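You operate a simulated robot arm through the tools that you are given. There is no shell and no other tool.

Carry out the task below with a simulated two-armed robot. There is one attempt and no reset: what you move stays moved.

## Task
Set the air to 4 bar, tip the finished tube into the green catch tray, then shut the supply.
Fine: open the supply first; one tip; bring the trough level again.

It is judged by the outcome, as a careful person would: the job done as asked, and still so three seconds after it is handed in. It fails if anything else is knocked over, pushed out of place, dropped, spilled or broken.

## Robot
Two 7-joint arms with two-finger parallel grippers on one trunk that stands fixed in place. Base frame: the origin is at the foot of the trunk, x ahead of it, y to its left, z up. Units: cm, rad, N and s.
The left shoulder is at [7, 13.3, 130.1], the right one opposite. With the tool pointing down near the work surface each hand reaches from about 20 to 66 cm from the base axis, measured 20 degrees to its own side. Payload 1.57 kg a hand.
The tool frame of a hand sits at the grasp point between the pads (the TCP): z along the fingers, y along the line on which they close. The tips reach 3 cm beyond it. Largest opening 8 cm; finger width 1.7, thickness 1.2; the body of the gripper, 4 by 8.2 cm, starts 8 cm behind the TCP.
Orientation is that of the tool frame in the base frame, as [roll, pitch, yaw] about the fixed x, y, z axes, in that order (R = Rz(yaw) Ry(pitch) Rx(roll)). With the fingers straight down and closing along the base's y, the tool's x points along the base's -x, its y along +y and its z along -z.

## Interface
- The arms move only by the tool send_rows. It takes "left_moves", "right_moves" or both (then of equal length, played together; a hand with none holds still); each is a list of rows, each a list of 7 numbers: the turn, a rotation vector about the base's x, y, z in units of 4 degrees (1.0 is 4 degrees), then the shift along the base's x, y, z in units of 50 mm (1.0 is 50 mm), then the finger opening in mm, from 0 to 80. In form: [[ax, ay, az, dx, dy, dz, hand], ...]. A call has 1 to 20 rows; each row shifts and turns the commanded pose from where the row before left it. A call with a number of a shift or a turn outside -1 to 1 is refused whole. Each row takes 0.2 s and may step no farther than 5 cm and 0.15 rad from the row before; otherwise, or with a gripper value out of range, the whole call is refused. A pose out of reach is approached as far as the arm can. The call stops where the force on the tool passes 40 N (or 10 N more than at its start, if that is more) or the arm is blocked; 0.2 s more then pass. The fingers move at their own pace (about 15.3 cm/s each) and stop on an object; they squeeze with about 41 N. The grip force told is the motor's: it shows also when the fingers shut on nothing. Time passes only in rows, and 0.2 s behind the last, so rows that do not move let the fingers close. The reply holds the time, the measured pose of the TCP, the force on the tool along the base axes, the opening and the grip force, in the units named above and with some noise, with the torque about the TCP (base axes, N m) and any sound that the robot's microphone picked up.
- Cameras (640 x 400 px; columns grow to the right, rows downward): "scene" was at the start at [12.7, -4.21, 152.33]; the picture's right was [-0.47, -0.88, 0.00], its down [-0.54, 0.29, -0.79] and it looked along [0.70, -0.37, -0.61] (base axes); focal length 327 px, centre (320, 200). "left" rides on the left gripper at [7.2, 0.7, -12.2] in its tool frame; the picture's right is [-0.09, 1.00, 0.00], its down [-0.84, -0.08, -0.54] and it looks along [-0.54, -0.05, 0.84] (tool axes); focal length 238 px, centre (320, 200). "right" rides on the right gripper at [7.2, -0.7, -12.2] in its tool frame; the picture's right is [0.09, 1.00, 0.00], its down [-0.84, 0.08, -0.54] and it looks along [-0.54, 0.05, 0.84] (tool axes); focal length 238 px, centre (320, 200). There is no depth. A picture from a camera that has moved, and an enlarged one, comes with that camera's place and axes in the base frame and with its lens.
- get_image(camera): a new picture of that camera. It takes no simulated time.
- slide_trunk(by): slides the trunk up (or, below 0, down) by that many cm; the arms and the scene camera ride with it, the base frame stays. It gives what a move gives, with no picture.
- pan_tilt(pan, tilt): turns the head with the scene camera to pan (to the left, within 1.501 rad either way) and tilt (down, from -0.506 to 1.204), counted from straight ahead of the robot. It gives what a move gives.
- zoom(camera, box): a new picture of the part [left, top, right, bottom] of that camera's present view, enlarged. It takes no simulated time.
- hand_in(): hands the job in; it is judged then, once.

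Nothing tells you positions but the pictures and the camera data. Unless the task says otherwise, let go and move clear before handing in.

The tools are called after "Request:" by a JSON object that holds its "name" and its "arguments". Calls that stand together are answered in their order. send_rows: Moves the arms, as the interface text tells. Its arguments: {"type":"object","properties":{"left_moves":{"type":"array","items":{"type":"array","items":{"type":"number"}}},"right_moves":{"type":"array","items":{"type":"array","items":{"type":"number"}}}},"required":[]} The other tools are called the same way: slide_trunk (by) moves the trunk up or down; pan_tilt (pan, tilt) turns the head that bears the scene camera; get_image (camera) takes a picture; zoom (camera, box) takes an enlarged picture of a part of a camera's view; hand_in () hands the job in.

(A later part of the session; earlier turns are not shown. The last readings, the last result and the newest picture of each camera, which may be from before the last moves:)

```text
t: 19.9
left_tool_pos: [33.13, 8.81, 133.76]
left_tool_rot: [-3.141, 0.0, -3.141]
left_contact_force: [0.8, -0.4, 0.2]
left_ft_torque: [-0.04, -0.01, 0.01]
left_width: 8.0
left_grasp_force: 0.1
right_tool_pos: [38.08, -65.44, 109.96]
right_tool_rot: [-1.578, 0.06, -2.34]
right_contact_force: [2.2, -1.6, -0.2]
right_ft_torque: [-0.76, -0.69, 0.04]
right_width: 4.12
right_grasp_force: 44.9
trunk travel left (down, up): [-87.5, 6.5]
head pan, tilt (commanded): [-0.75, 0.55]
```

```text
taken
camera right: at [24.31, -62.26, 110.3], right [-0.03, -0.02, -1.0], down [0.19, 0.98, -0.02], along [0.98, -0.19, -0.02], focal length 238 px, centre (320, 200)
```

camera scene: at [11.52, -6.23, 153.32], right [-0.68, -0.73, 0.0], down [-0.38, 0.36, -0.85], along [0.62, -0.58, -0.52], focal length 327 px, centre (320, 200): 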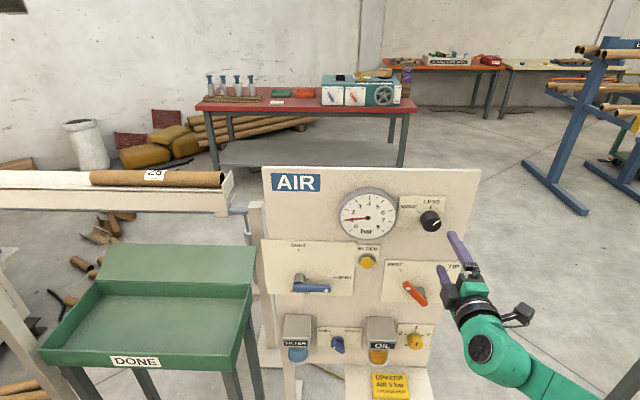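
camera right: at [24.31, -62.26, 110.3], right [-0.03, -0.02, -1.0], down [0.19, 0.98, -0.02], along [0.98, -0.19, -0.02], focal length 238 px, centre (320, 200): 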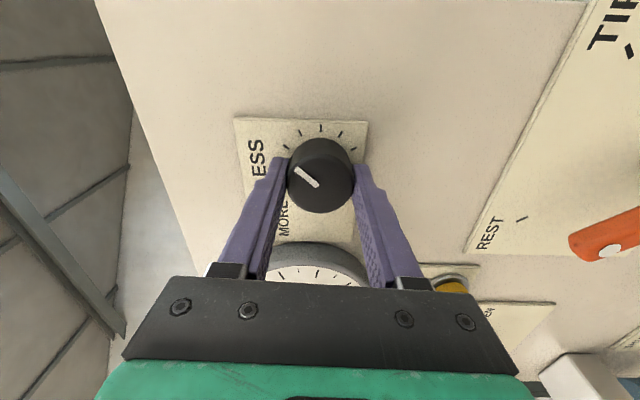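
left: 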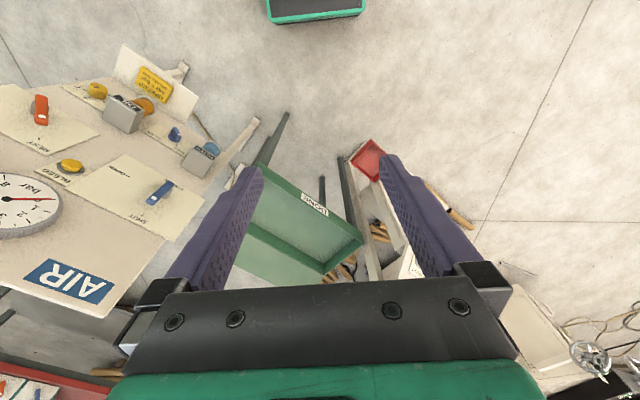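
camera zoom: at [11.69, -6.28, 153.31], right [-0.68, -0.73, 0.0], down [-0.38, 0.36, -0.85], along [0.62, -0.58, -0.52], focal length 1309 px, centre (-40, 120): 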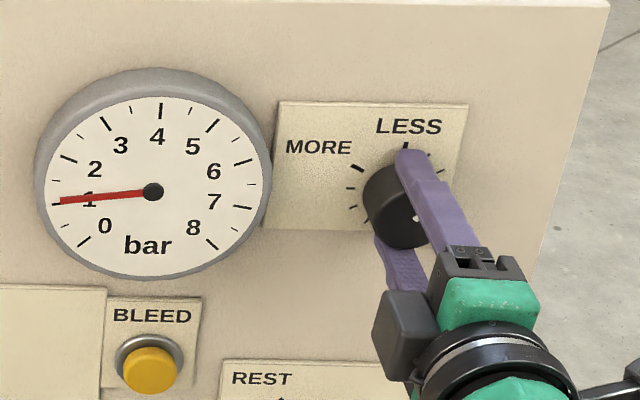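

The knob is gripped at 4.1 cm wide. I'll turn clockwise 20° and check how the gauge responds.

Request:
{"name": "send_rows", "arguments": {"right_moves": [[0.9, -0.868, 0, 0, 0, 0, 40], [0.9, -0.868, 0, 0, 0, 0, 40], [0.9, -0.868, 0, 0, 0, 0, 40], [0.9, -0.868, 0, 0, 0, 0, 40]]}}

Request:
{"name": "zoom", "arguments": {"camera": "scene", "box": [330, 170, 490, 270]}}

Request:
{"name": "get_image", "arguments": {"camera": "right"}}

```text
t: 20.9
left_tool_pos: [33.26, 8.74, 133.72]
left_tool_rot: [3.139, 0.001, 3.14]
left_contact_force: [-0.6, -0.3, -0.3]
left_ft_torque: [0.01, 0.01, 0.0]
left_width: 7.99
left_grasp_force: 0.1
right_tool_pos: [37.91, -65.46, 109.99]
right_tool_rot: [-1.577, 0.41, -2.34]
right_contact_force: [4.6, -6.1, 2.0]
right_ft_torque: [-0.97, -0.95, -0.49]
right_width: 4.12
right_grasp_force: 44.9
trunk travel left (down, up): [-87.5, 6.5]
head pan, tilt (commanded): [-0.75, 0.55]
```

```text
4.00 times, centred on (410, 220) of scene
camera zoom: at [11.77, -6.39, 153.3], right [-0.68, -0.73, 0.0], down [-0.38, 0.36, -0.85], along [0.62, -0.58, -0.52], focal length 1309 px, centre (-40, 120)
```

zoom: 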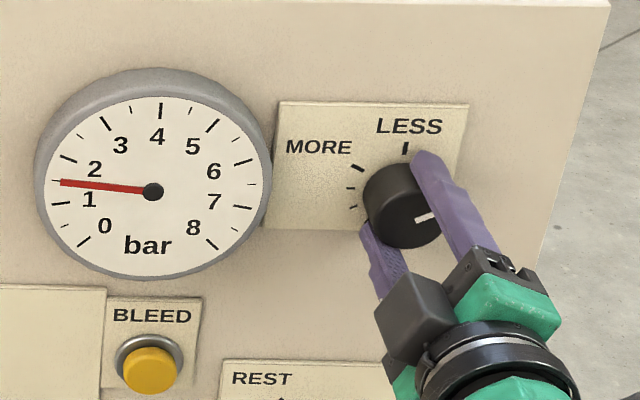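

```text
taken
camera right: at [24.53, -62.0, 107.85], right [0.21, 0.23, -0.95], down [0.17, 0.95, 0.27], along [0.96, -0.21, 0.16], focal length 238 px, centre (320, 200)
```

right: 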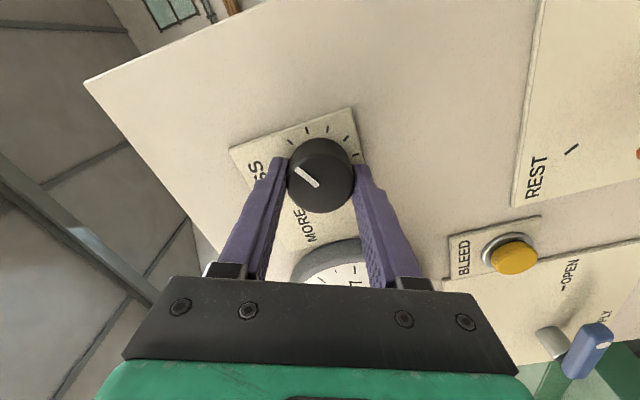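

The gauge went from 1.0 to about 1.5 bar for 20°, which is close to 0.027 bar per degree. So I need roughly 90° more. I'll do 60° now and check again.

Request:
{"name": "send_rows", "arguments": {"right_moves": [[0.9, -0.868, 0, 0, 0, 0, 40], [0.9, -0.868, 0, 0, 0, 0, 40], [0.9, -0.868, 0, 0, 0, 0, 40], [0.9, -0.868, 0, 0, 0, 0, 40], [0.9, -0.868, 0, 0, 0, 0, 40], [0.9, -0.868, 0, 0, 0, 0, 40], [0.9, -0.868, 0, 0, 0, 0, 40], [0.9, -0.868, 0, 0, 0, 0, 40], [0.9, -0.868, 0, 0, 0, 0, 40], [0.9, -0.868, 0, 0, 0, 0, 40], [0.9, -0.868, 0, 0, 0, 0, 40], [0.9, -0.868, 0, 0, 0, 0, 40]]}}

Request:
{"name": "zoom", "arguments": {"camera": "scene", "box": [330, 170, 490, 270]}}

Request:
{"name": "get_image", "arguments": {"camera": "right"}}

```text
t: 23.5
left_tool_pos: [33.13, 8.73, 133.75]
left_tool_rot: [3.14, -0.001, 3.141]
left_contact_force: [-0.2, -1.2, -0.3]
left_ft_torque: [-0.01, 0.0, 0.01]
left_width: 8.01
left_grasp_force: 0.1
right_tool_pos: [37.88, -65.46, 110.1]
right_tool_rot: [-1.589, 1.458, -2.352]
right_contact_force: [7.1, -12.6, 13.1]
right_ft_torque: [-0.48, -0.48, -1.05]
right_width: 4.14
right_grasp_force: 45.1
trunk travel left (down, up): [-87.5, 6.5]
head pan, tilt (commanded): [-0.75, 0.55]
```

```text
4.00 times, centred on (410, 220) of scene
camera zoom: at [11.72, -6.38, 153.31], right [-0.68, -0.73, 0.0], down [-0.38, 0.36, -0.85], along [0.62, -0.58, -0.52], focal length 1309 px, centre (-40, 120)
```

zoom: 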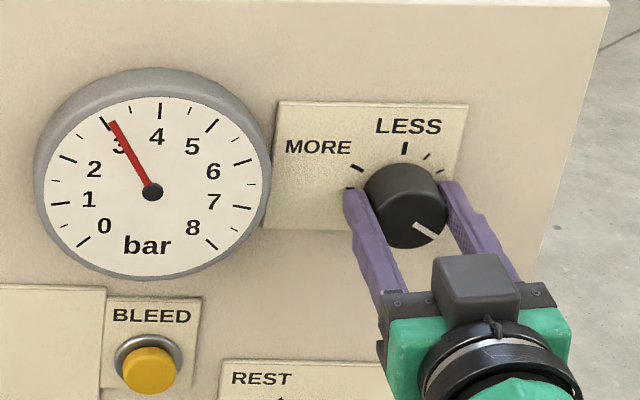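

```text
taken
camera right: at [28.16, -58.22, 103.03], right [0.68, 0.71, -0.2], down [-0.27, 0.5, 0.82], along [0.68, -0.5, 0.53], focal length 238 px, centre (320, 200)
```

right: 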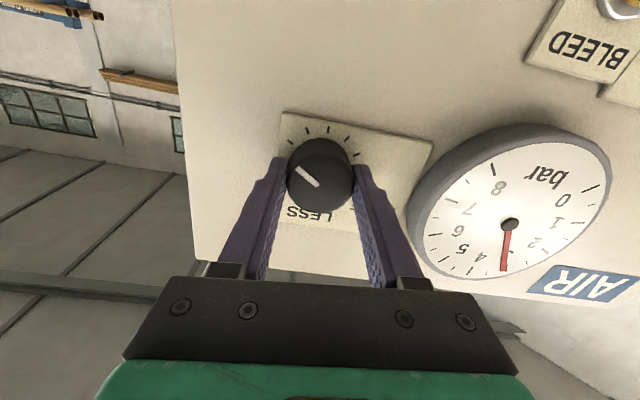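

The gauge reads about 3.1 bar. I'll turn another 30° and then fine-tune.

Request:
{"name": "send_rows", "arguments": {"right_moves": [[0.9, -0.868, 0, 0, 0, 0, 40], [0.9, -0.868, 0, 0, 0, 0, 40], [0.9, -0.868, 0, 0, 0, 0, 40], [0.9, -0.868, 0, 0, 0, 0, 40], [0.9, -0.868, 0, 0, 0, 0, 40], [0.9, -0.868, 0, 0, 0, 0, 40], [0, 0, 0, 0, 0, 0, 40]]}}

Request:
{"name": "zoom", "arguments": {"camera": "scene", "box": [328, 180, 408, 245]}}

Request:
{"name": "get_image", "arguments": {"camera": "right"}}

```text
t: 25.1
left_tool_pos: [33.06, 8.81, 133.67]
left_tool_rot: [3.14, 0.0, -3.141]
left_contact_force: [-0.1, -0.8, -0.3]
left_ft_torque: [-0.01, -0.01, 0.01]
left_width: 8.0
left_grasp_force: 0.0
right_tool_pos: [37.79, -65.61, 109.96]
right_tool_rot: [1.569, 1.16, 0.806]
right_contact_force: [7.4, -11.6, 13.4]
right_ft_torque: [0.07, 0.03, -1.38]
right_width: 4.14
right_grasp_force: 45.5
trunk travel left (down, up): [-87.5, 6.5]
head pan, tilt (commanded): [-0.75, 0.55]
```

```text
6.15 times, centred on (368, 212) of scene
camera zoom: at [11.7, -6.35, 153.31], right [-0.68, -0.73, 0.0], down [-0.38, 0.36, -0.85], along [0.62, -0.58, -0.52], focal length 2014 px, centre (25, 123)
```

zoom: 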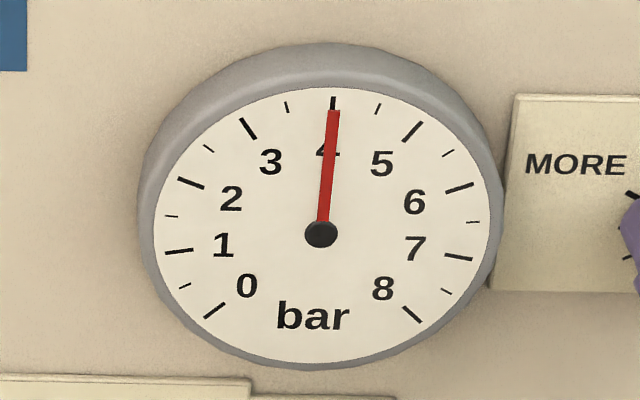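

```text
taken
camera right: at [30.72, -55.55, 103.18], right [0.66, 0.69, 0.31], down [-0.57, 0.18, 0.8], along [0.49, -0.7, 0.52], focal length 238 px, centre (320, 200)
```

right: 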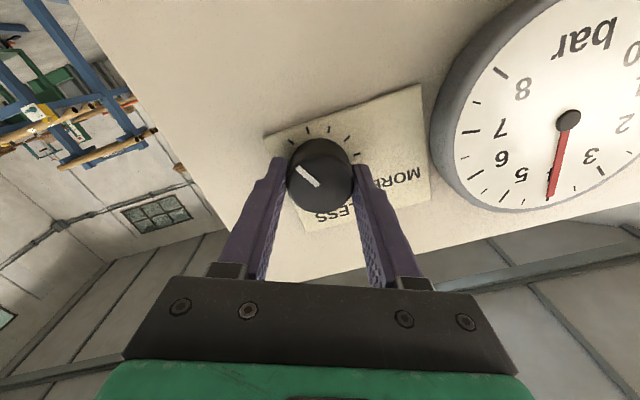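

The needle is practically on 4. I'll zoom in closely from both cameras to see whether any fine adjustment is needed.

Request:
{"name": "zoom", "arguments": {"camera": "scene", "box": [350, 190, 390, 215]}}

Request:
{"name": "zoom", "arguments": {"camera": "right", "box": [440, 70, 640, 220]}}

```text
16.00 times, centred on (370, 202) of scene
camera zoom: at [11.7, -6.35, 153.31], right [-0.68, -0.73, 0.0], down [-0.38, 0.36, -0.85], along [0.62, -0.58, -0.52], focal length 5236 px, centre (-480, 160)
```

zoom: 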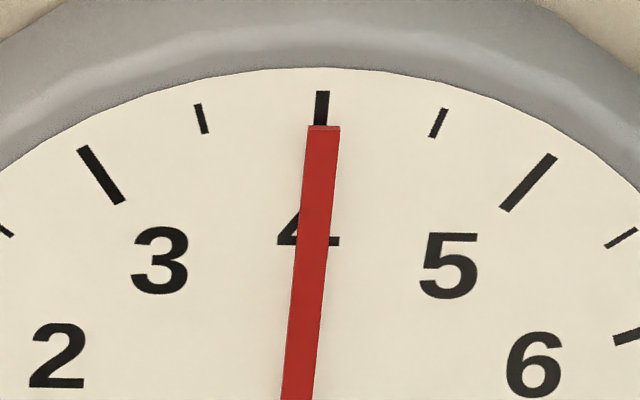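

```text
2.67 times, centred on (540, 145) of right
camera zoom: at [30.72, -55.55, 103.18], right [0.66, 0.69, 0.31], down [-0.57, 0.18, 0.8], along [0.49, -0.7, 0.52], focal length 636 px, centre (-267, 347)
```

zoom: 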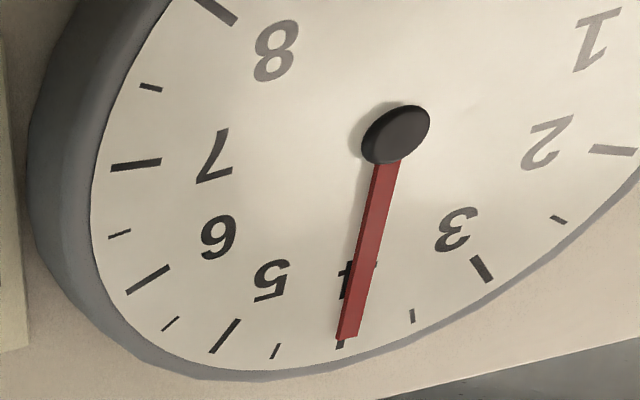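

The needle sits on 4 bar from both views, within a couple of hundredths. I'll open the fingers gently and check that the reading holds before backing away.

Request:
{"name": "send_rows", "arguments": {"right_moves": [[0, 0, 0, 0, 0, 0, 44], [0, 0, 0, 0, 0, 0, 52], [0, 0, 0, 0, 0, 0, 62], [0, 0, 0, 0, 0, 0, 70]]}}

Request:
{"name": "zoom", "arguments": {"camera": "scene", "box": [350, 190, 390, 215]}}

Request:
{"name": "get_image", "arguments": {"camera": "right"}}

```text
t: 26.1
left_tool_pos: [33.06, 8.81, 133.72]
left_tool_rot: [3.141, -0.001, 3.141]
left_contact_force: [-0.4, 1.3, 0.6]
left_ft_torque: [0.0, 0.03, -0.02]
left_width: 8.0
left_grasp_force: 0.0
right_tool_pos: [37.92, -65.43, 110.03]
right_tool_rot: [1.57, 1.161, 0.81]
right_contact_force: [-0.9, 0.2, 0.8]
right_ft_torque: [-0.03, -0.01, 0.0]
right_width: 7.01
right_grasp_force: 0.1
trunk travel left (down, up): [-87.5, 6.5]
head pan, tilt (commanded): [-0.75, 0.55]
```

```text
16.00 times, centred on (370, 202) of scene
camera zoom: at [11.63, -6.23, 153.31], right [-0.68, -0.73, 0.0], down [-0.38, 0.36, -0.85], along [0.62, -0.58, -0.52], focal length 5236 px, centre (-480, 160)
```

zoom: 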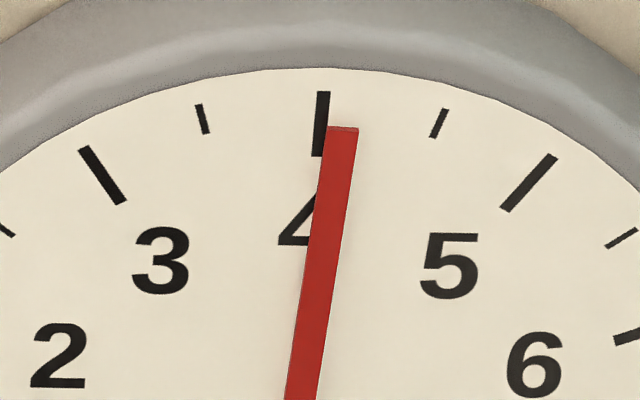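

```text
taken
camera right: at [30.66, -55.44, 103.19], right [0.66, 0.69, 0.31], down [-0.57, 0.18, 0.8], along [0.49, -0.7, 0.52], focal length 238 px, centre (320, 200)
```

right: 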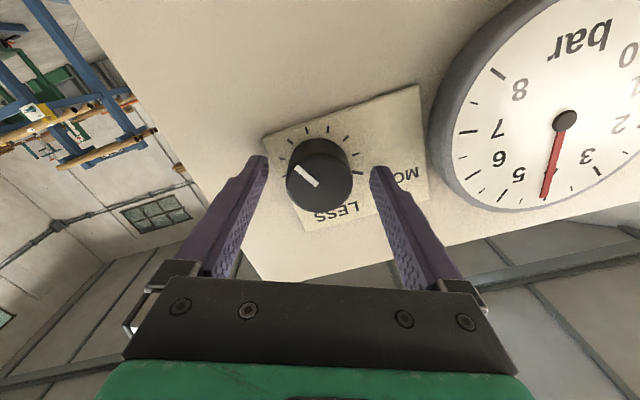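

After release the needle moved to about 4.08. I'll let it settle briefly and see where it ends up.

Request:
{"name": "send_rows", "arguments": {"right_moves": [[0, 0, 0, 0, 0, 0, 70], [0, 0, 0, 0, 0, 0, 70], [0, 0, 0, 0, 0, 0, 70]]}}

Request:
{"name": "zoom", "arguments": {"camera": "scene", "box": [350, 190, 390, 215]}}

Request:
{"name": "zoom", "arguments": {"camera": "right", "box": [240, 100, 440, 240]}}

```text
t: 26.9
left_tool_pos: [33.08, 8.9, 133.6]
left_tool_rot: [-3.14, 0.0, -3.141]
left_contact_force: [0.3, -0.6, -0.6]
left_ft_torque: [-0.02, 0.01, 0.02]
left_width: 8.0
left_grasp_force: 0.0
right_tool_pos: [37.83, -65.39, 110.03]
right_tool_rot: [1.571, 1.161, 0.81]
right_contact_force: [0.5, -0.2, -0.4]
right_ft_torque: [0.01, 0.03, -0.02]
right_width: 7.01
right_grasp_force: 0.1
trunk travel left (down, up): [-87.5, 6.5]
head pan, tilt (commanded): [-0.75, 0.55]
```

```text
16.00 times, centred on (370, 202) of scene
camera zoom: at [11.65, -6.26, 153.31], right [-0.68, -0.73, 0.0], down [-0.38, 0.36, -0.85], along [0.62, -0.58, -0.52], focal length 5236 px, centre (-480, 160)
```

zoom: 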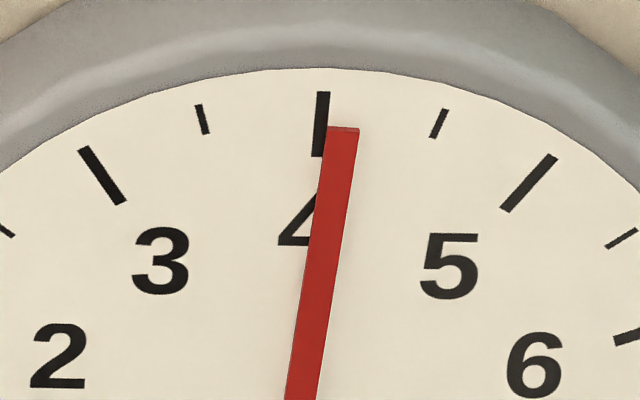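

```text
2.86 times, centred on (340, 170) of right
camera zoom: at [30.68, -55.47, 103.18], right [0.66, 0.69, 0.31], down [-0.57, 0.18, 0.8], along [0.49, -0.7, 0.52], focal length 681 px, centre (263, 286)
```

zoom: 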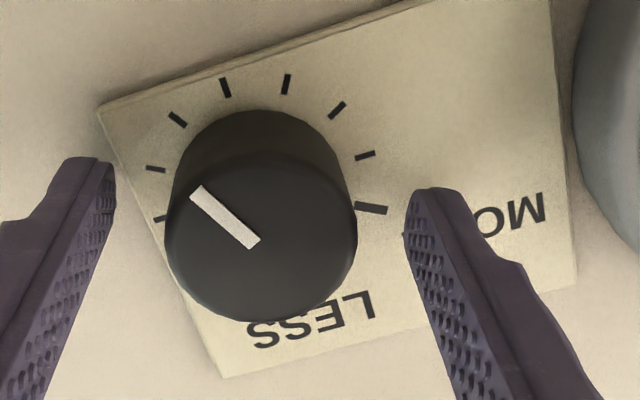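

It is steady at about 4.08 bar, so the release nudged it slightly. The hand is well centred, so I'll re-grip lightly and see what the reading does.

Request:
{"name": "send_rows", "arguments": {"right_moves": [[0, 0, 0, 0, 0, 0, 50], [0, 0, 0, 0, 0, 0, 44], [0, 0, 0, 0, 0, 0, 40], [0, 0, 0, 0, 0, 0, 40]]}}

Request:
{"name": "zoom", "arguments": {"camera": "scene", "box": [350, 190, 390, 215]}}

```text
t: 27.9
left_tool_pos: [33.07, 8.86, 133.76]
left_tool_rot: [-3.141, 0.0, 3.14]
left_contact_force: [-0.5, 1.3, 0.3]
left_ft_torque: [0.01, 0.02, 0.02]
left_width: 7.99
left_grasp_force: 0.0
right_tool_pos: [37.93, -65.52, 110.08]
right_tool_rot: [1.572, 1.16, 0.81]
right_contact_force: [-0.6, -0.5, -0.2]
right_ft_torque: [0.48, 0.46, -1.01]
right_width: 4.13
right_grasp_force: 45.5
trunk travel left (down, up): [-87.5, 6.5]
head pan, tilt (commanded): [-0.75, 0.55]
```

```text
16.00 times, centred on (370, 202) of scene
camera zoom: at [11.64, -6.28, 153.31], right [-0.68, -0.73, 0.0], down [-0.38, 0.36, -0.85], along [0.62, -0.58, -0.52], focal length 5236 px, centre (-480, 160)
```

zoom: 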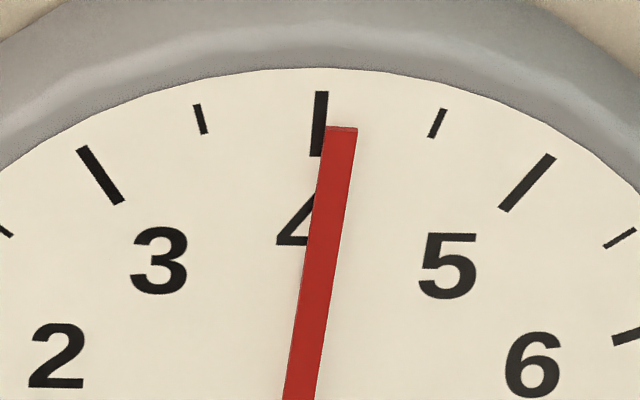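

Gripping did not change the reading and the contact force is near zero. I'll turn back counter-clockwise by 3°, check, and release.

Request:
{"name": "send_rows", "arguments": {"right_moves": [[-0.27, 0.26, 0, 0, 0, 0, 40], [-0.27, 0.26, 0, 0, 0, 0, 40], [0, 0, 0, 0, 0, 0, 40], [0, 0, 0, 0, 0, 0, 40]]}}

Request:
{"name": "zoom", "arguments": {"camera": "scene", "box": [350, 190, 390, 215]}}

```text
t: 28.9
left_tool_pos: [33.16, 8.82, 133.63]
left_tool_rot: [-3.141, 0.0, -3.14]
left_contact_force: [0.4, 0.0, 0.2]
left_ft_torque: [0.0, 0.04, -0.02]
left_width: 8.0
left_grasp_force: 0.1
right_tool_pos: [37.78, -65.52, 109.94]
right_tool_rot: [1.57, 1.215, 0.808]
right_contact_force: [1.1, -2.4, 2.8]
right_ft_torque: [0.35, 0.37, -1.07]
right_width: 4.13
right_grasp_force: 45.2
trunk travel left (down, up): [-87.5, 6.5]
head pan, tilt (commanded): [-0.75, 0.55]
```

```text
16.00 times, centred on (370, 202) of scene
camera zoom: at [11.66, -6.32, 153.31], right [-0.68, -0.73, 0.0], down [-0.38, 0.36, -0.85], along [0.62, -0.58, -0.52], focal length 5236 px, centre (-480, 160)
```

zoom: 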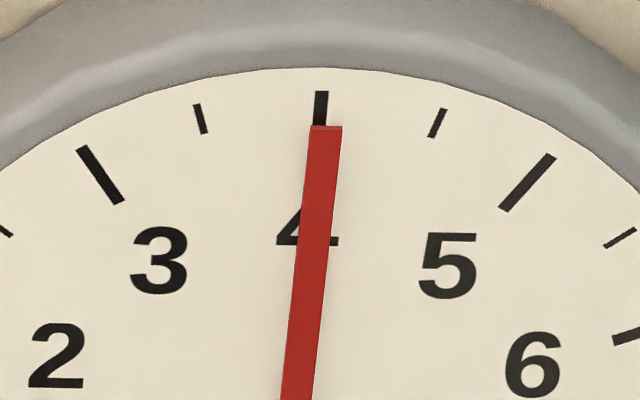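

The needle is back on 4 with very little side load. I'll release gently and check again.

Request:
{"name": "send_rows", "arguments": {"right_moves": [[0, 0, 0, 0, 0, 0, 44], [0, 0, 0, 0, 0, 0, 52], [0, 0, 0, 0, 0, 0, 62], [0, 0, 0, 0, 0, 0, 75], [0, 0, 0, 0, 0, 0, 75]]}}

Request:
{"name": "zoom", "arguments": {"camera": "scene", "box": [350, 190, 390, 215]}}

Request:
{"name": "get_image", "arguments": {"camera": "right"}}

```text
t: 30.1
left_tool_pos: [33.04, 8.88, 133.69]
left_tool_rot: [3.141, 0.0, -3.142]
left_contact_force: [0.1, 0.3, -0.8]
left_ft_torque: [0.0, 0.03, -0.03]
left_width: 8.0
left_grasp_force: 0.0
right_tool_pos: [37.73, -65.36, 109.9]
right_tool_rot: [1.571, 1.215, 0.809]
right_contact_force: [0.0, 0.5, 0.9]
right_ft_torque: [-0.03, 0.0, 0.02]
right_width: 7.49
right_grasp_force: 0.1
trunk travel left (down, up): [-87.5, 6.5]
head pan, tilt (commanded): [-0.75, 0.55]
```

```text
16.00 times, centred on (370, 202) of scene
camera zoom: at [11.64, -6.26, 153.31], right [-0.68, -0.73, 0.0], down [-0.38, 0.36, -0.85], along [0.62, -0.58, -0.52], focal length 5236 px, centre (-480, 160)
```

zoom: 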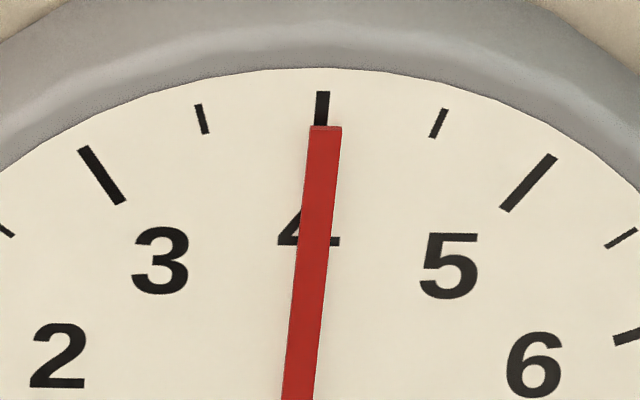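

```text
taken
camera right: at [30.38, -55.71, 103.06], right [0.67, 0.7, 0.26], down [-0.54, 0.21, 0.81], along [0.51, -0.68, 0.52], focal length 238 px, centre (320, 200)
```

right: 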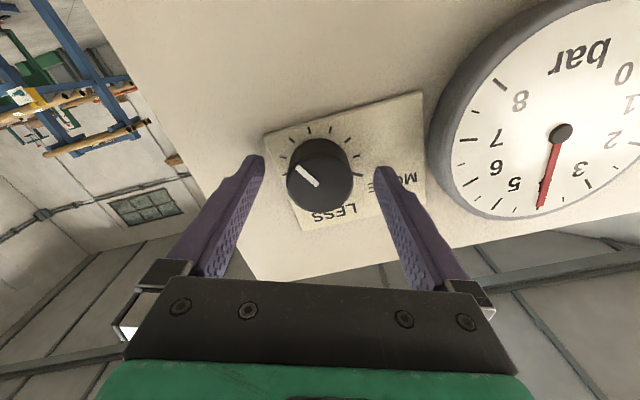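

It held at 4 bar after release. Next I'll back straight out, close the fingers, and move down to the lower-left side of the orange lever, still clear of the panel.

Request:
{"name": "send_rows", "arguments": {"right_moves": [[0, 0, 0, -0.343, 0.3285, 0, 75], [0, 0, 0, -0.343, 0.3285, 0, 75], [0, 0, 0, -0.343, 0.3285, 0, 75], [0, 0, 0, -0.343, 0.3285, 0, 75], [0, 0, 0, 0.12, 0.125, -0.763, 0], [0, 0, 0, 0.12, 0.125, -0.763, 0], [0, 0, 0, 0.12, 0.125, -0.763, 0], [0, 0, 0, 0.12, 0.125, -0.763, 0], [0, 0, 0, 0.12, 0.125, -0.763, 0], [0, 0, 0, 0.12, 0.125, -0.763, 0]]}}

Request:
{"name": "get_image", "arguments": {"camera": "scene"}}

Request:
{"name": "zoom", "arguments": {"camera": "scene", "box": [340, 190, 500, 315]}}

Request:
{"name": "get_image", "arguments": {"camera": "right"}}

```text
t: 32.3
left_tool_pos: [32.94, 8.86, 133.67]
left_tool_rot: [-3.141, 0.0, 3.141]
left_contact_force: [0.0, 0.0, 0.3]
left_ft_torque: [0.01, -0.01, 0.0]
left_width: 7.99
left_grasp_force: 0.0
right_tool_pos: [32.32, -57.52, 101.47]
right_tool_rot: [1.576, 1.216, 0.813]
right_contact_force: [0.2, -0.5, 0.7]
right_ft_torque: [0.04, -0.01, -0.01]
right_width: 0.0
right_grasp_force: 21.6
right hand out of reach, approached as far as the arm can: row 7, 8, 9, 10
trunk travel left (down, up): [-87.5, 6.5]
head pan, tilt (commanded): [-0.75, 0.55]
```

```text
taken
camera scene: at [11.64, -6.26, 153.31], right [-0.68, -0.73, 0.0], down [-0.38, 0.36, -0.85], along [0.62, -0.58, -0.52], focal length 327 px, centre (320, 200)
```

scene: 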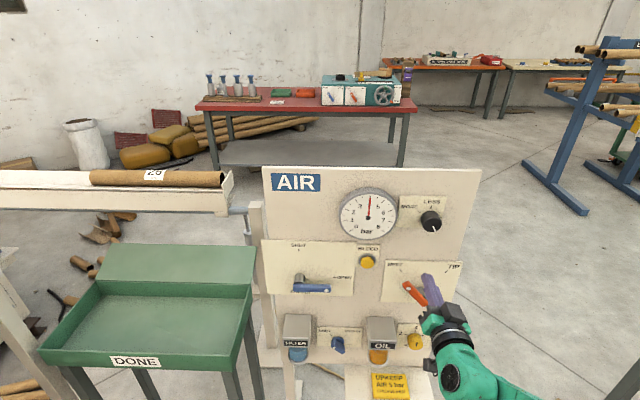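

```text
3.20 times, centred on (420, 252) of scene
camera zoom: at [11.64, -6.26, 153.31], right [-0.68, -0.73, 0.0], down [-0.38, 0.36, -0.85], along [0.62, -0.58, -0.52], focal length 1047 px, centre (0, 32)
```

zoom: 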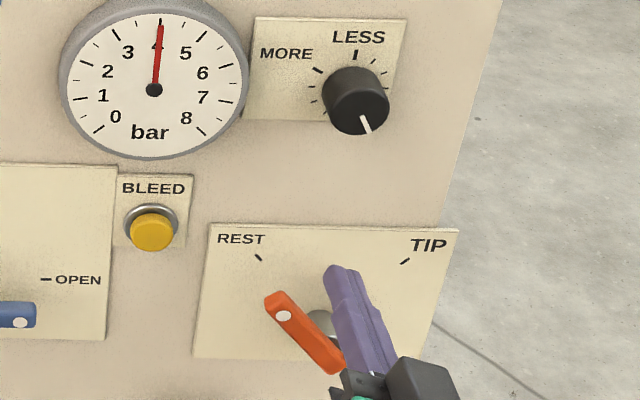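

```text
taken
camera right: at [24.83, -47.8, 94.48], right [0.67, 0.7, 0.26], down [-0.54, 0.22, 0.81], along [0.51, -0.68, 0.52], focal length 238 px, centre (320, 200)
```

right: 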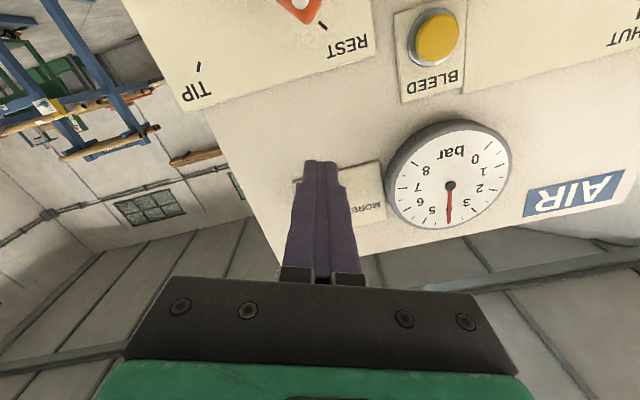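

The arm ran out of reach going down at this roll, so I'll lower the whole trunk by 15 cm. That brings the hand down to the orange lever's height and is clear of everything, since the fingertips are about 6 cm in front of the controls.

Request:
{"name": "slide_trunk", "arguments": {"by": -15}}

Request:
{"name": "get_image", "arguments": {"camera": "scene"}}

Request:
{"name": "get_image", "arguments": {"camera": "right"}}

```text
t: 34.0
left_tool_pos: [33.24, 9.0, 118.88]
left_tool_rot: [3.14, 0.001, 3.14]
left_contact_force: [0.2, -0.2, 0.2]
left_ft_torque: [-0.02, 0.0, 0.02]
left_width: 8.03
left_grasp_force: 0.0
right_tool_pos: [32.21, -57.53, 86.42]
right_tool_rot: [1.576, 1.217, 0.816]
right_contact_force: [0.3, -0.2, -0.6]
right_ft_torque: [0.03, -0.02, 0.03]
right_width: 0.0
right_grasp_force: 20.8
trunk travel left (down, up): [-72.5, 21.5]
head pan, tilt (commanded): [-0.75, 0.55]
```

```text
taken
camera scene: at [11.63, -6.25, 138.32], right [-0.68, -0.73, 0.0], down [-0.38, 0.36, -0.85], along [0.62, -0.58, -0.52], focal length 327 px, centre (320, 200)
```

scene: 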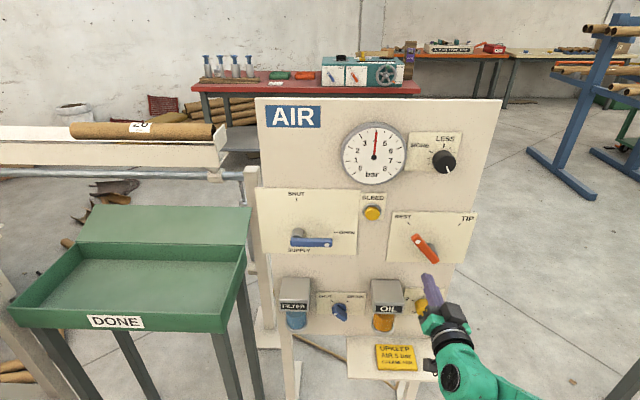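

```text
taken
camera right: at [24.83, -47.79, 79.49], right [0.67, 0.7, 0.26], down [-0.54, 0.22, 0.81], along [0.51, -0.68, 0.52], focal length 238 px, centre (320, 200)
```

right: 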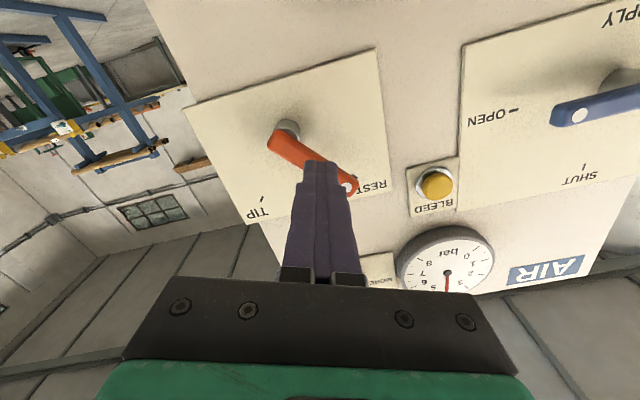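

I have a more frontal view now, and the vertical baseline helps. I'll zoom on the orange lever to refine its pivot and depth.

Request:
{"name": "zoom", "arguments": {"camera": "scene", "box": [380, 200, 500, 275]}}

Request:
{"name": "zoom", "arguments": {"camera": "right", "box": [200, 80, 440, 230]}}

```text
5.33 times, centred on (440, 238) of scene
camera zoom: at [11.63, -6.25, 138.32], right [-0.68, -0.73, 0.0], down [-0.38, 0.36, -0.85], along [0.62, -0.58, -0.52], focal length 1746 px, centre (-320, 0)
```

zoom: 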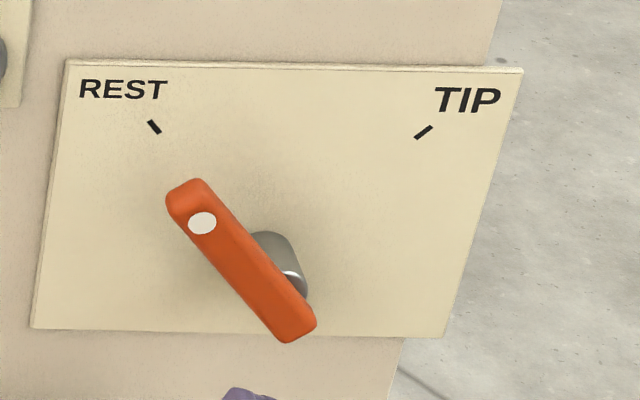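

```text
2.67 times, centred on (320, 155) of right
camera zoom: at [24.83, -47.79, 79.49], right [0.67, 0.7, 0.26], down [-0.54, 0.22, 0.81], along [0.51, -0.68, 0.52], focal length 636 px, centre (320, 320)
```

zoom: 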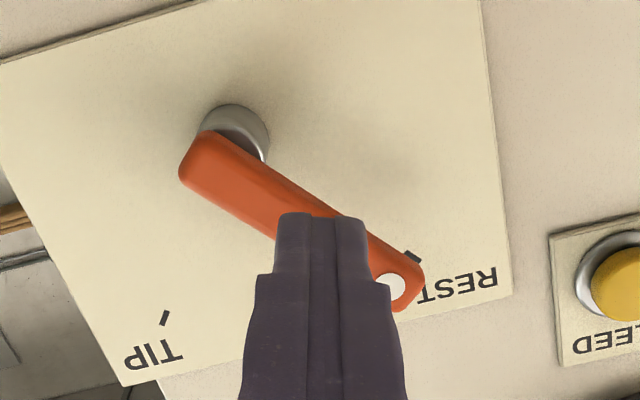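

The orange pivot works out at about h=22.4, z=85.4, with the lever swinging roughly ±39° from vertical. I'll shift left to clear it and go in to lever depth on its lower-left side.

Request:
{"name": "send_rows", "arguments": {"right_moves": [[0, 0, 0, 0.245, 0.256, 0.125, 0], [0, 0, 0, 0.245, 0.256, 0.125, 0], [0, 0, 0, 0, 0, 0, 0]]}}

Request:
{"name": "zoom", "arguments": {"camera": "scene", "box": [360, 200, 500, 290]}}

Request:
{"name": "zoom", "arguments": {"camera": "right", "box": [160, 40, 480, 240]}}

```text
t: 34.8
left_tool_pos: [32.97, 8.86, 118.79]
left_tool_rot: [3.141, -0.001, -3.14]
left_contact_force: [0.3, 0.5, -0.2]
left_ft_torque: [0.01, 0.01, -0.01]
left_width: 7.99
left_grasp_force: 0.1
right_tool_pos: [34.63, -54.93, 87.71]
right_tool_rot: [1.577, 1.216, 0.814]
right_contact_force: [-0.3, -0.6, -0.5]
right_ft_torque: [0.03, 0.03, -0.03]
right_width: 0.01
right_grasp_force: 21.1
trunk travel left (down, up): [-72.5, 21.5]
head pan, tilt (commanded): [-0.75, 0.55]
```

```text
4.44 times, centred on (430, 245) of scene
camera zoom: at [11.62, -6.28, 138.31], right [-0.68, -0.73, 0.0], down [-0.38, 0.36, -0.85], along [0.62, -0.58, -0.52], focal length 1455 px, centre (-169, 0)
```

zoom: 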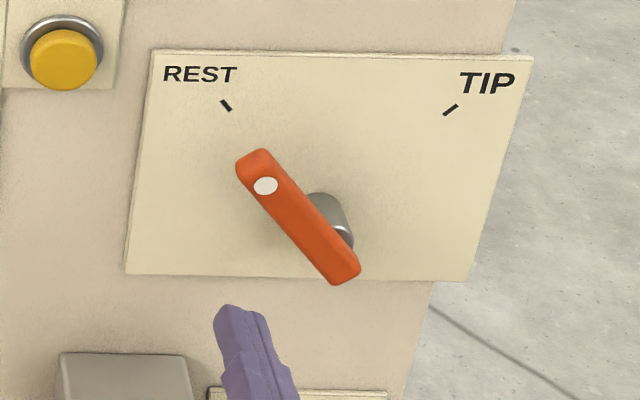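

```text
2.00 times, centred on (320, 140) of right
camera zoom: at [27.18, -45.26, 80.73], right [0.67, 0.7, 0.26], down [-0.54, 0.22, 0.81], along [0.51, -0.68, 0.52], focal length 477 px, centre (320, 320)
```

zoom: 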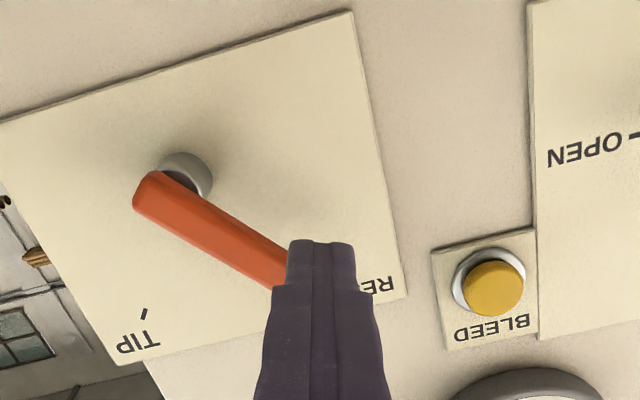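

The finger is clear of the lever to the lower left, so I'll move straight in to lever depth.

Request:
{"name": "send_rows", "arguments": {"right_moves": [[0, 0, 0, 0.276, -0.2645, 0, 0], [0, 0, 0, 0.276, -0.2645, 0, 0], [0, 0, 0, 0.276, -0.2645, 0, 0], [0, 0, 0, 0.276, -0.2645, 0, 0], [0, 0, 0, 0, 0, 0, 0]]}}

Request:
{"name": "zoom", "arguments": {"camera": "scene", "box": [360, 200, 500, 290]}}

Request:
{"name": "zoom", "arguments": {"camera": "right", "box": [160, 40, 480, 240]}}

Request:
{"name": "zoom", "arguments": {"camera": "scene", "box": [0, 100, 280, 275]}}

```text
t: 36.0
left_tool_pos: [33.06, 8.87, 118.72]
left_tool_rot: [3.141, -0.001, 3.14]
left_contact_force: [0.5, 0.8, -0.5]
left_ft_torque: [0.0, 0.03, 0.0]
left_width: 8.03
left_grasp_force: 0.1
right_tool_pos: [40.12, -60.32, 87.64]
right_tool_rot: [1.575, 1.218, 0.813]
right_contact_force: [-1.1, 0.5, 0.2]
right_ft_torque: [0.04, -0.02, 0.0]
right_width: 0.02
right_grasp_force: 21.1
trunk travel left (down, up): [-72.5, 21.5]
head pan, tilt (commanded): [-0.75, 0.55]
```

```text
4.44 times, centred on (430, 245) of scene
camera zoom: at [11.6, -6.23, 138.32], right [-0.68, -0.73, 0.0], down [-0.38, 0.36, -0.85], along [0.62, -0.58, -0.52], focal length 1455 px, centre (-169, 0)
```

zoom: 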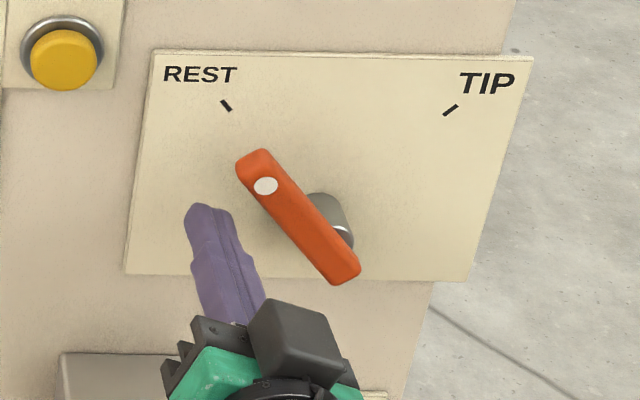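

```text
2.00 times, centred on (320, 140) of right
camera zoom: at [32.76, -50.71, 80.7], right [0.67, 0.7, 0.26], down [-0.54, 0.22, 0.81], along [0.51, -0.68, 0.52], focal length 477 px, centre (320, 320)
```

zoom: 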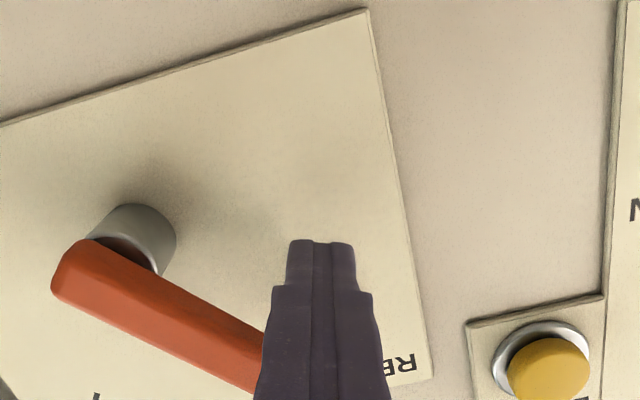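

```text
2.29 times, centred on (140, 188) of scene
camera zoom: at [11.6, -6.23, 138.32], right [-0.68, -0.73, 0.0], down [-0.38, 0.36, -0.85], along [0.62, -0.58, -0.52], focal length 748 px, centre (731, 229)
```

zoom: 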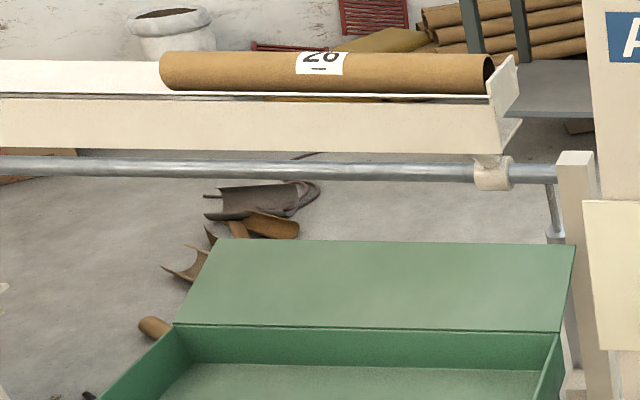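

Before tipping, I want to be sure the tube will actually land in the tray. My rough triangulation puts the tube a few centimetres left of the tray's span, so I'll measure both more carefully.

Request:
{"name": "get_image", "arguments": {"camera": "left"}}

Request:
{"name": "zoom", "arguments": {"camera": "scene", "box": [40, 110, 140, 172]}}

Request:
{"name": "zoom", "arguments": {"camera": "scene", "box": [170, 110, 270, 172]}}

Request:
{"name": "zoom", "arguments": {"camera": "scene", "box": [0, 190, 140, 340]}}

Request:
{"name": "zoom", "arguments": {"camera": "scene", "box": [130, 190, 270, 340]}}

```text
taken
camera left: at [25.73, 9.62, 130.97], right [0.09, 1.0, 0.0], down [0.84, -0.08, 0.54], along [0.54, -0.05, -0.84], focal length 238 px, centre (320, 200)
```

left: 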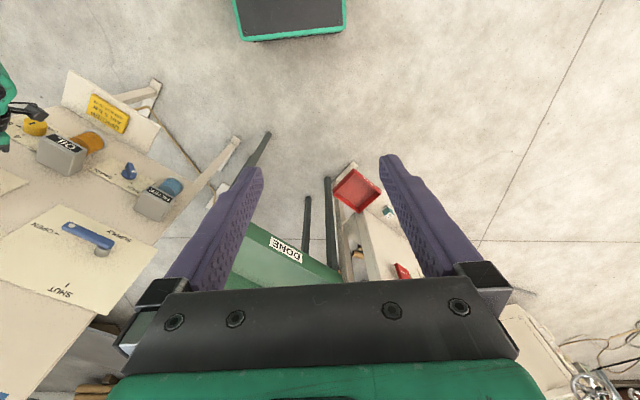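

```text
6.40 times, centred on (90, 141) of scene
camera zoom: at [11.6, -6.23, 138.32], right [-0.68, -0.73, 0.0], down [-0.38, 0.36, -0.85], along [0.62, -0.58, -0.52], focal length 2095 px, centre (1792, 578)
```

zoom: 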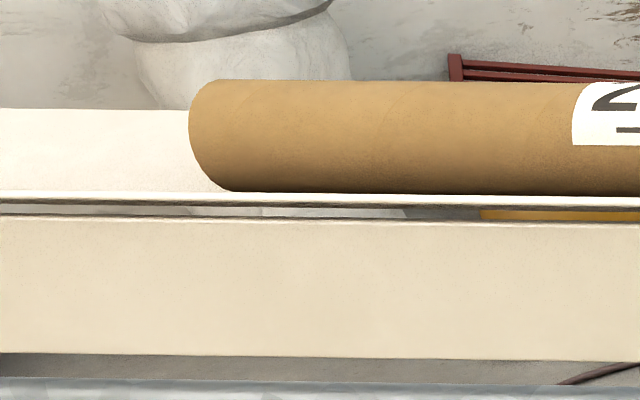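

```text
6.40 times, centred on (220, 141) of scene
camera zoom: at [11.6, -6.23, 138.32], right [-0.68, -0.73, 0.0], down [-0.38, 0.36, -0.85], along [0.62, -0.58, -0.52], focal length 2095 px, centre (960, 578)
```

zoom: 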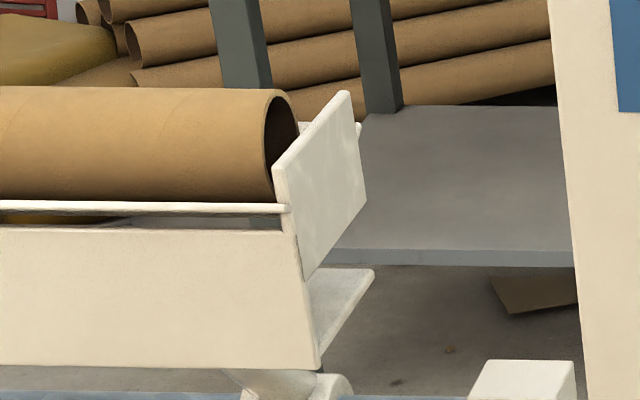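

```text
2.67 times, centred on (70, 265) of scene
camera zoom: at [11.6, -6.23, 138.32], right [-0.68, -0.73, 0.0], down [-0.38, 0.36, -0.85], along [0.62, -0.58, -0.52], focal length 873 px, centre (987, 27)
```

zoom: 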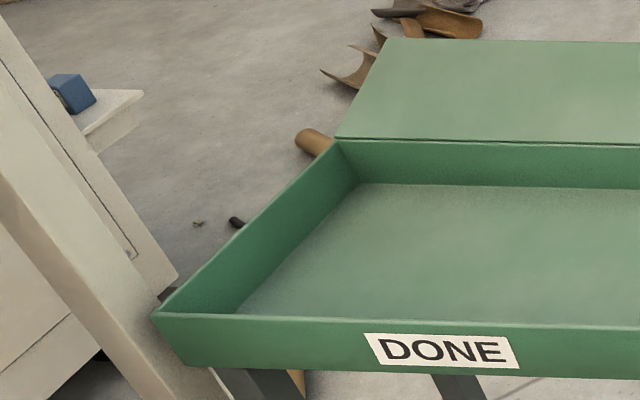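

```text
2.67 times, centred on (200, 265) of scene
camera zoom: at [11.6, -6.23, 138.32], right [-0.68, -0.73, 0.0], down [-0.38, 0.36, -0.85], along [0.62, -0.58, -0.52], focal length 873 px, centre (640, 27)
```

zoom: 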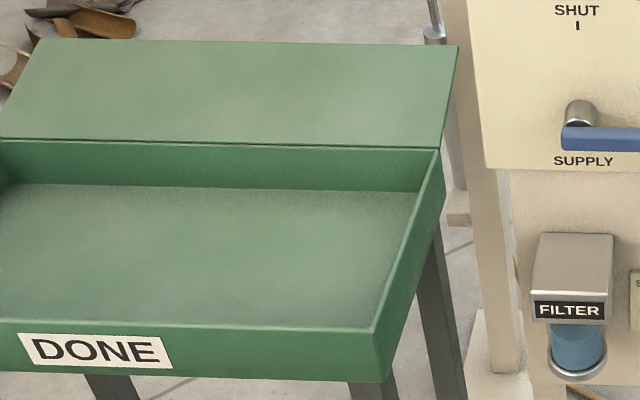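

I can't do anything about the tube's position, because it already rests against the trough's end stop and the tray must not be moved. So the tip goes ahead as built: I'll push the orange lever in one smooth arc from REST to TIP.

Request:
{"name": "send_rows", "arguments": {"right_moves": [[0, 0, 0, -0.155, -0.162, 0.208, 0], [0, 0, 0, -0.0817, -0.0852, 0.164, 0], [0, 0, 0, -0.108, -0.1126, 0.158, 0], [0, 0, 0, -0.126, -0.1314, 0.128, 0], [0, 0, 0, -0.14, -0.146, 0.094, 0], [0, 0, 0, -0.1495, -0.156, 0.058, 0], [0, 0, 0, -0.1536, -0.16, 0.02, 0], [0, 0, 0, -0.1536, -0.16, -0.018, 0], [0, 0, 0, -0.148, -0.1545, -0.058, 0]]}}

Request:
{"name": "get_image", "arguments": {"camera": "scene"}}

Request:
{"name": "zoom", "arguments": {"camera": "scene", "box": [360, 200, 500, 290]}}

```text
t: 38.0
left_tool_pos: [33.03, 8.82, 118.75]
left_tool_rot: [3.141, 0.001, -3.141]
left_contact_force: [0.4, 0.1, 0.0]
left_ft_torque: [-0.03, 0.02, 0.01]
left_width: 8.0
left_grasp_force: 0.1
right_tool_pos: [36.35, -64.37, 91.61]
right_tool_rot: [1.575, 1.216, 0.814]
right_contact_force: [0.5, -0.6, 0.5]
right_ft_torque: [-0.02, -0.05, 0.02]
right_width: 0.0
right_grasp_force: 21.6
right hand out of reach, approached as far as the arm can: row 7, 8, 9
trunk travel left (down, up): [-72.5, 21.5]
head pan, tilt (commanded): [-0.75, 0.55]
```

```text
taken
camera scene: at [11.64, -6.25, 138.31], right [-0.68, -0.73, 0.0], down [-0.38, 0.36, -0.85], along [0.62, -0.58, -0.52], focal length 327 px, centre (320, 200)
```

scene: 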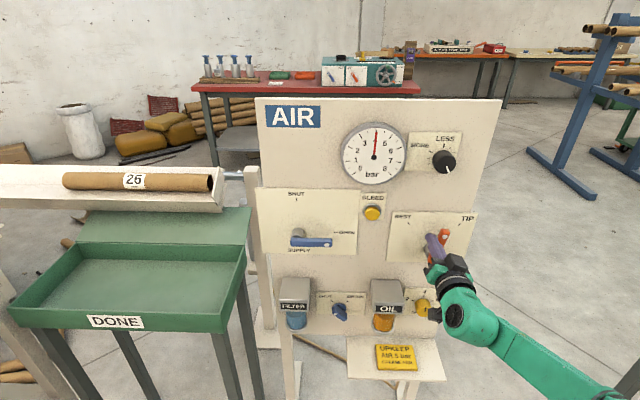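

```text
4.44 times, centred on (430, 245) of scene
camera zoom: at [11.64, -6.25, 138.31], right [-0.68, -0.73, 0.0], down [-0.38, 0.36, -0.85], along [0.62, -0.58, -0.52], focal length 1455 px, centre (-169, 0)
```

zoom: 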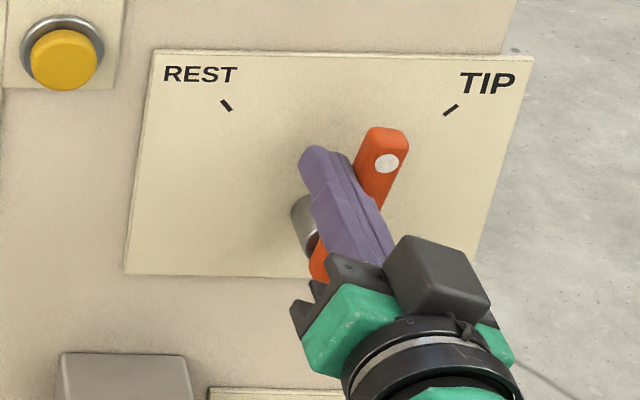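

The trough is already tilting, but the hand hit a reach limit at this roll with the lever about three quarters of the way over. Rolling the wrist back while I continue the push should free it.

Request:
{"name": "send_rows", "arguments": {"right_moves": [[-0.9, 0.868, 0, 0, 0, 0, 0], [-0.9, 0.868, 0, 0, 0, 0, 0], [-0.9, 0.868, 0, -0.151, -0.157, 0.036, 0], [-0.9, 0.868, 0, -0.1536, -0.16, -0.018, 0], [-0.9, 0.868, 0, -0.148, -0.1545, -0.058, 0]]}}

Request:
{"name": "get_image", "arguments": {"camera": "scene"}}

Request:
{"name": "zoom", "arguments": {"camera": "scene", "box": [360, 200, 500, 290]}}

```text
t: 39.2
left_tool_pos: [33.22, 9.02, 118.73]
left_tool_rot: [-3.141, -0.003, -3.14]
left_contact_force: [-0.6, 1.0, -0.4]
left_ft_torque: [0.0, 0.02, 0.03]
left_width: 8.0
left_grasp_force: 0.1
right_tool_pos: [34.25, -66.36, 91.57]
right_tool_rot: [-1.604, 1.486, -2.366]
right_contact_force: [1.1, 4.3, -0.5]
right_ft_torque: [0.07, 0.0, 0.0]
right_width: 0.0
right_grasp_force: 21.9
trunk travel left (down, up): [-72.5, 21.5]
head pan, tilt (commanded): [-0.75, 0.55]
```

```text
taken
camera scene: at [11.78, -6.02, 138.31], right [-0.68, -0.73, 0.0], down [-0.38, 0.35, -0.85], along [0.62, -0.58, -0.52], focal length 327 px, centre (320, 200)
```

scene: 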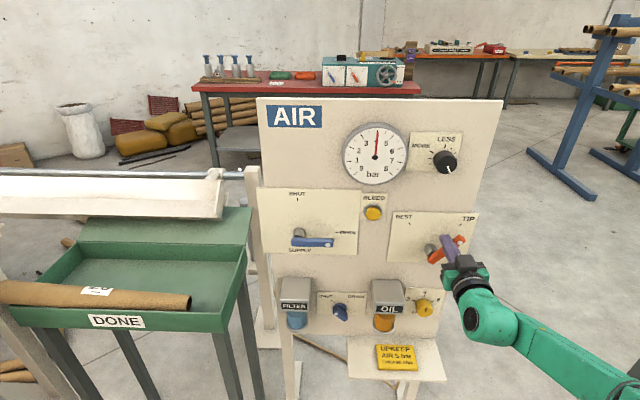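

```text
4.44 times, centred on (430, 245) of scene
camera zoom: at [11.78, -6.02, 138.31], right [-0.68, -0.73, 0.0], down [-0.38, 0.35, -0.85], along [0.62, -0.58, -0.52], focal length 1455 px, centre (-169, 0)
```

zoom: 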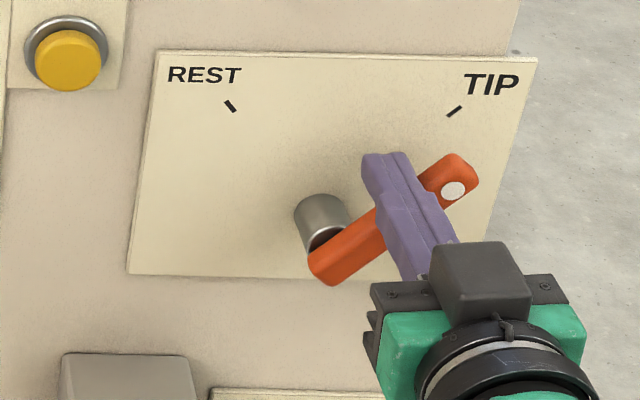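

The lever is at TIP and the tube has rolled down. I'll zoom in on the tray to see exactly where the tube is.

Request:
{"name": "zoom", "arguments": {"camera": "scene", "box": [0, 160, 280, 340]}}

Request:
{"name": "get_image", "arguments": {"camera": "left"}}

```text
2.22 times, centred on (140, 250) of scene
camera zoom: at [11.78, -6.02, 138.31], right [-0.68, -0.73, 0.0], down [-0.38, 0.35, -0.85], along [0.62, -0.58, -0.52], focal length 727 px, centre (720, 89)
```

zoom: 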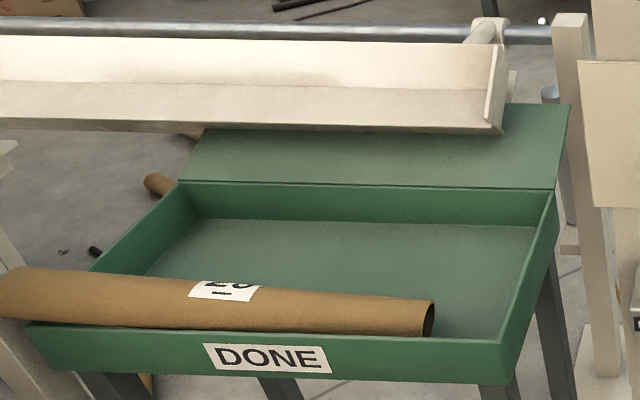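

```text
taken
camera left: at [25.9, 9.83, 130.92], right [0.09, 1.0, 0.0], down [0.84, -0.08, 0.54], along [0.54, -0.05, -0.84], focal length 238 px, centre (320, 200)
```

left: 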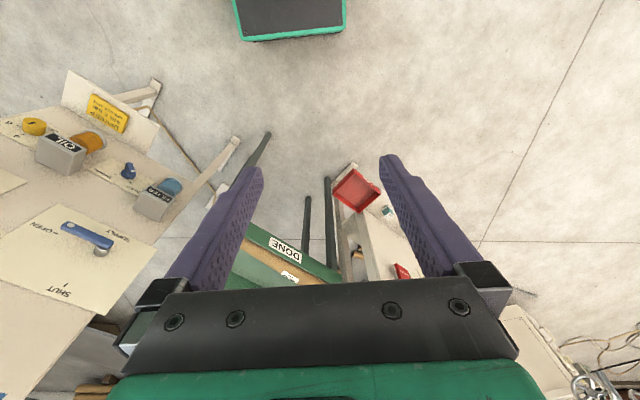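

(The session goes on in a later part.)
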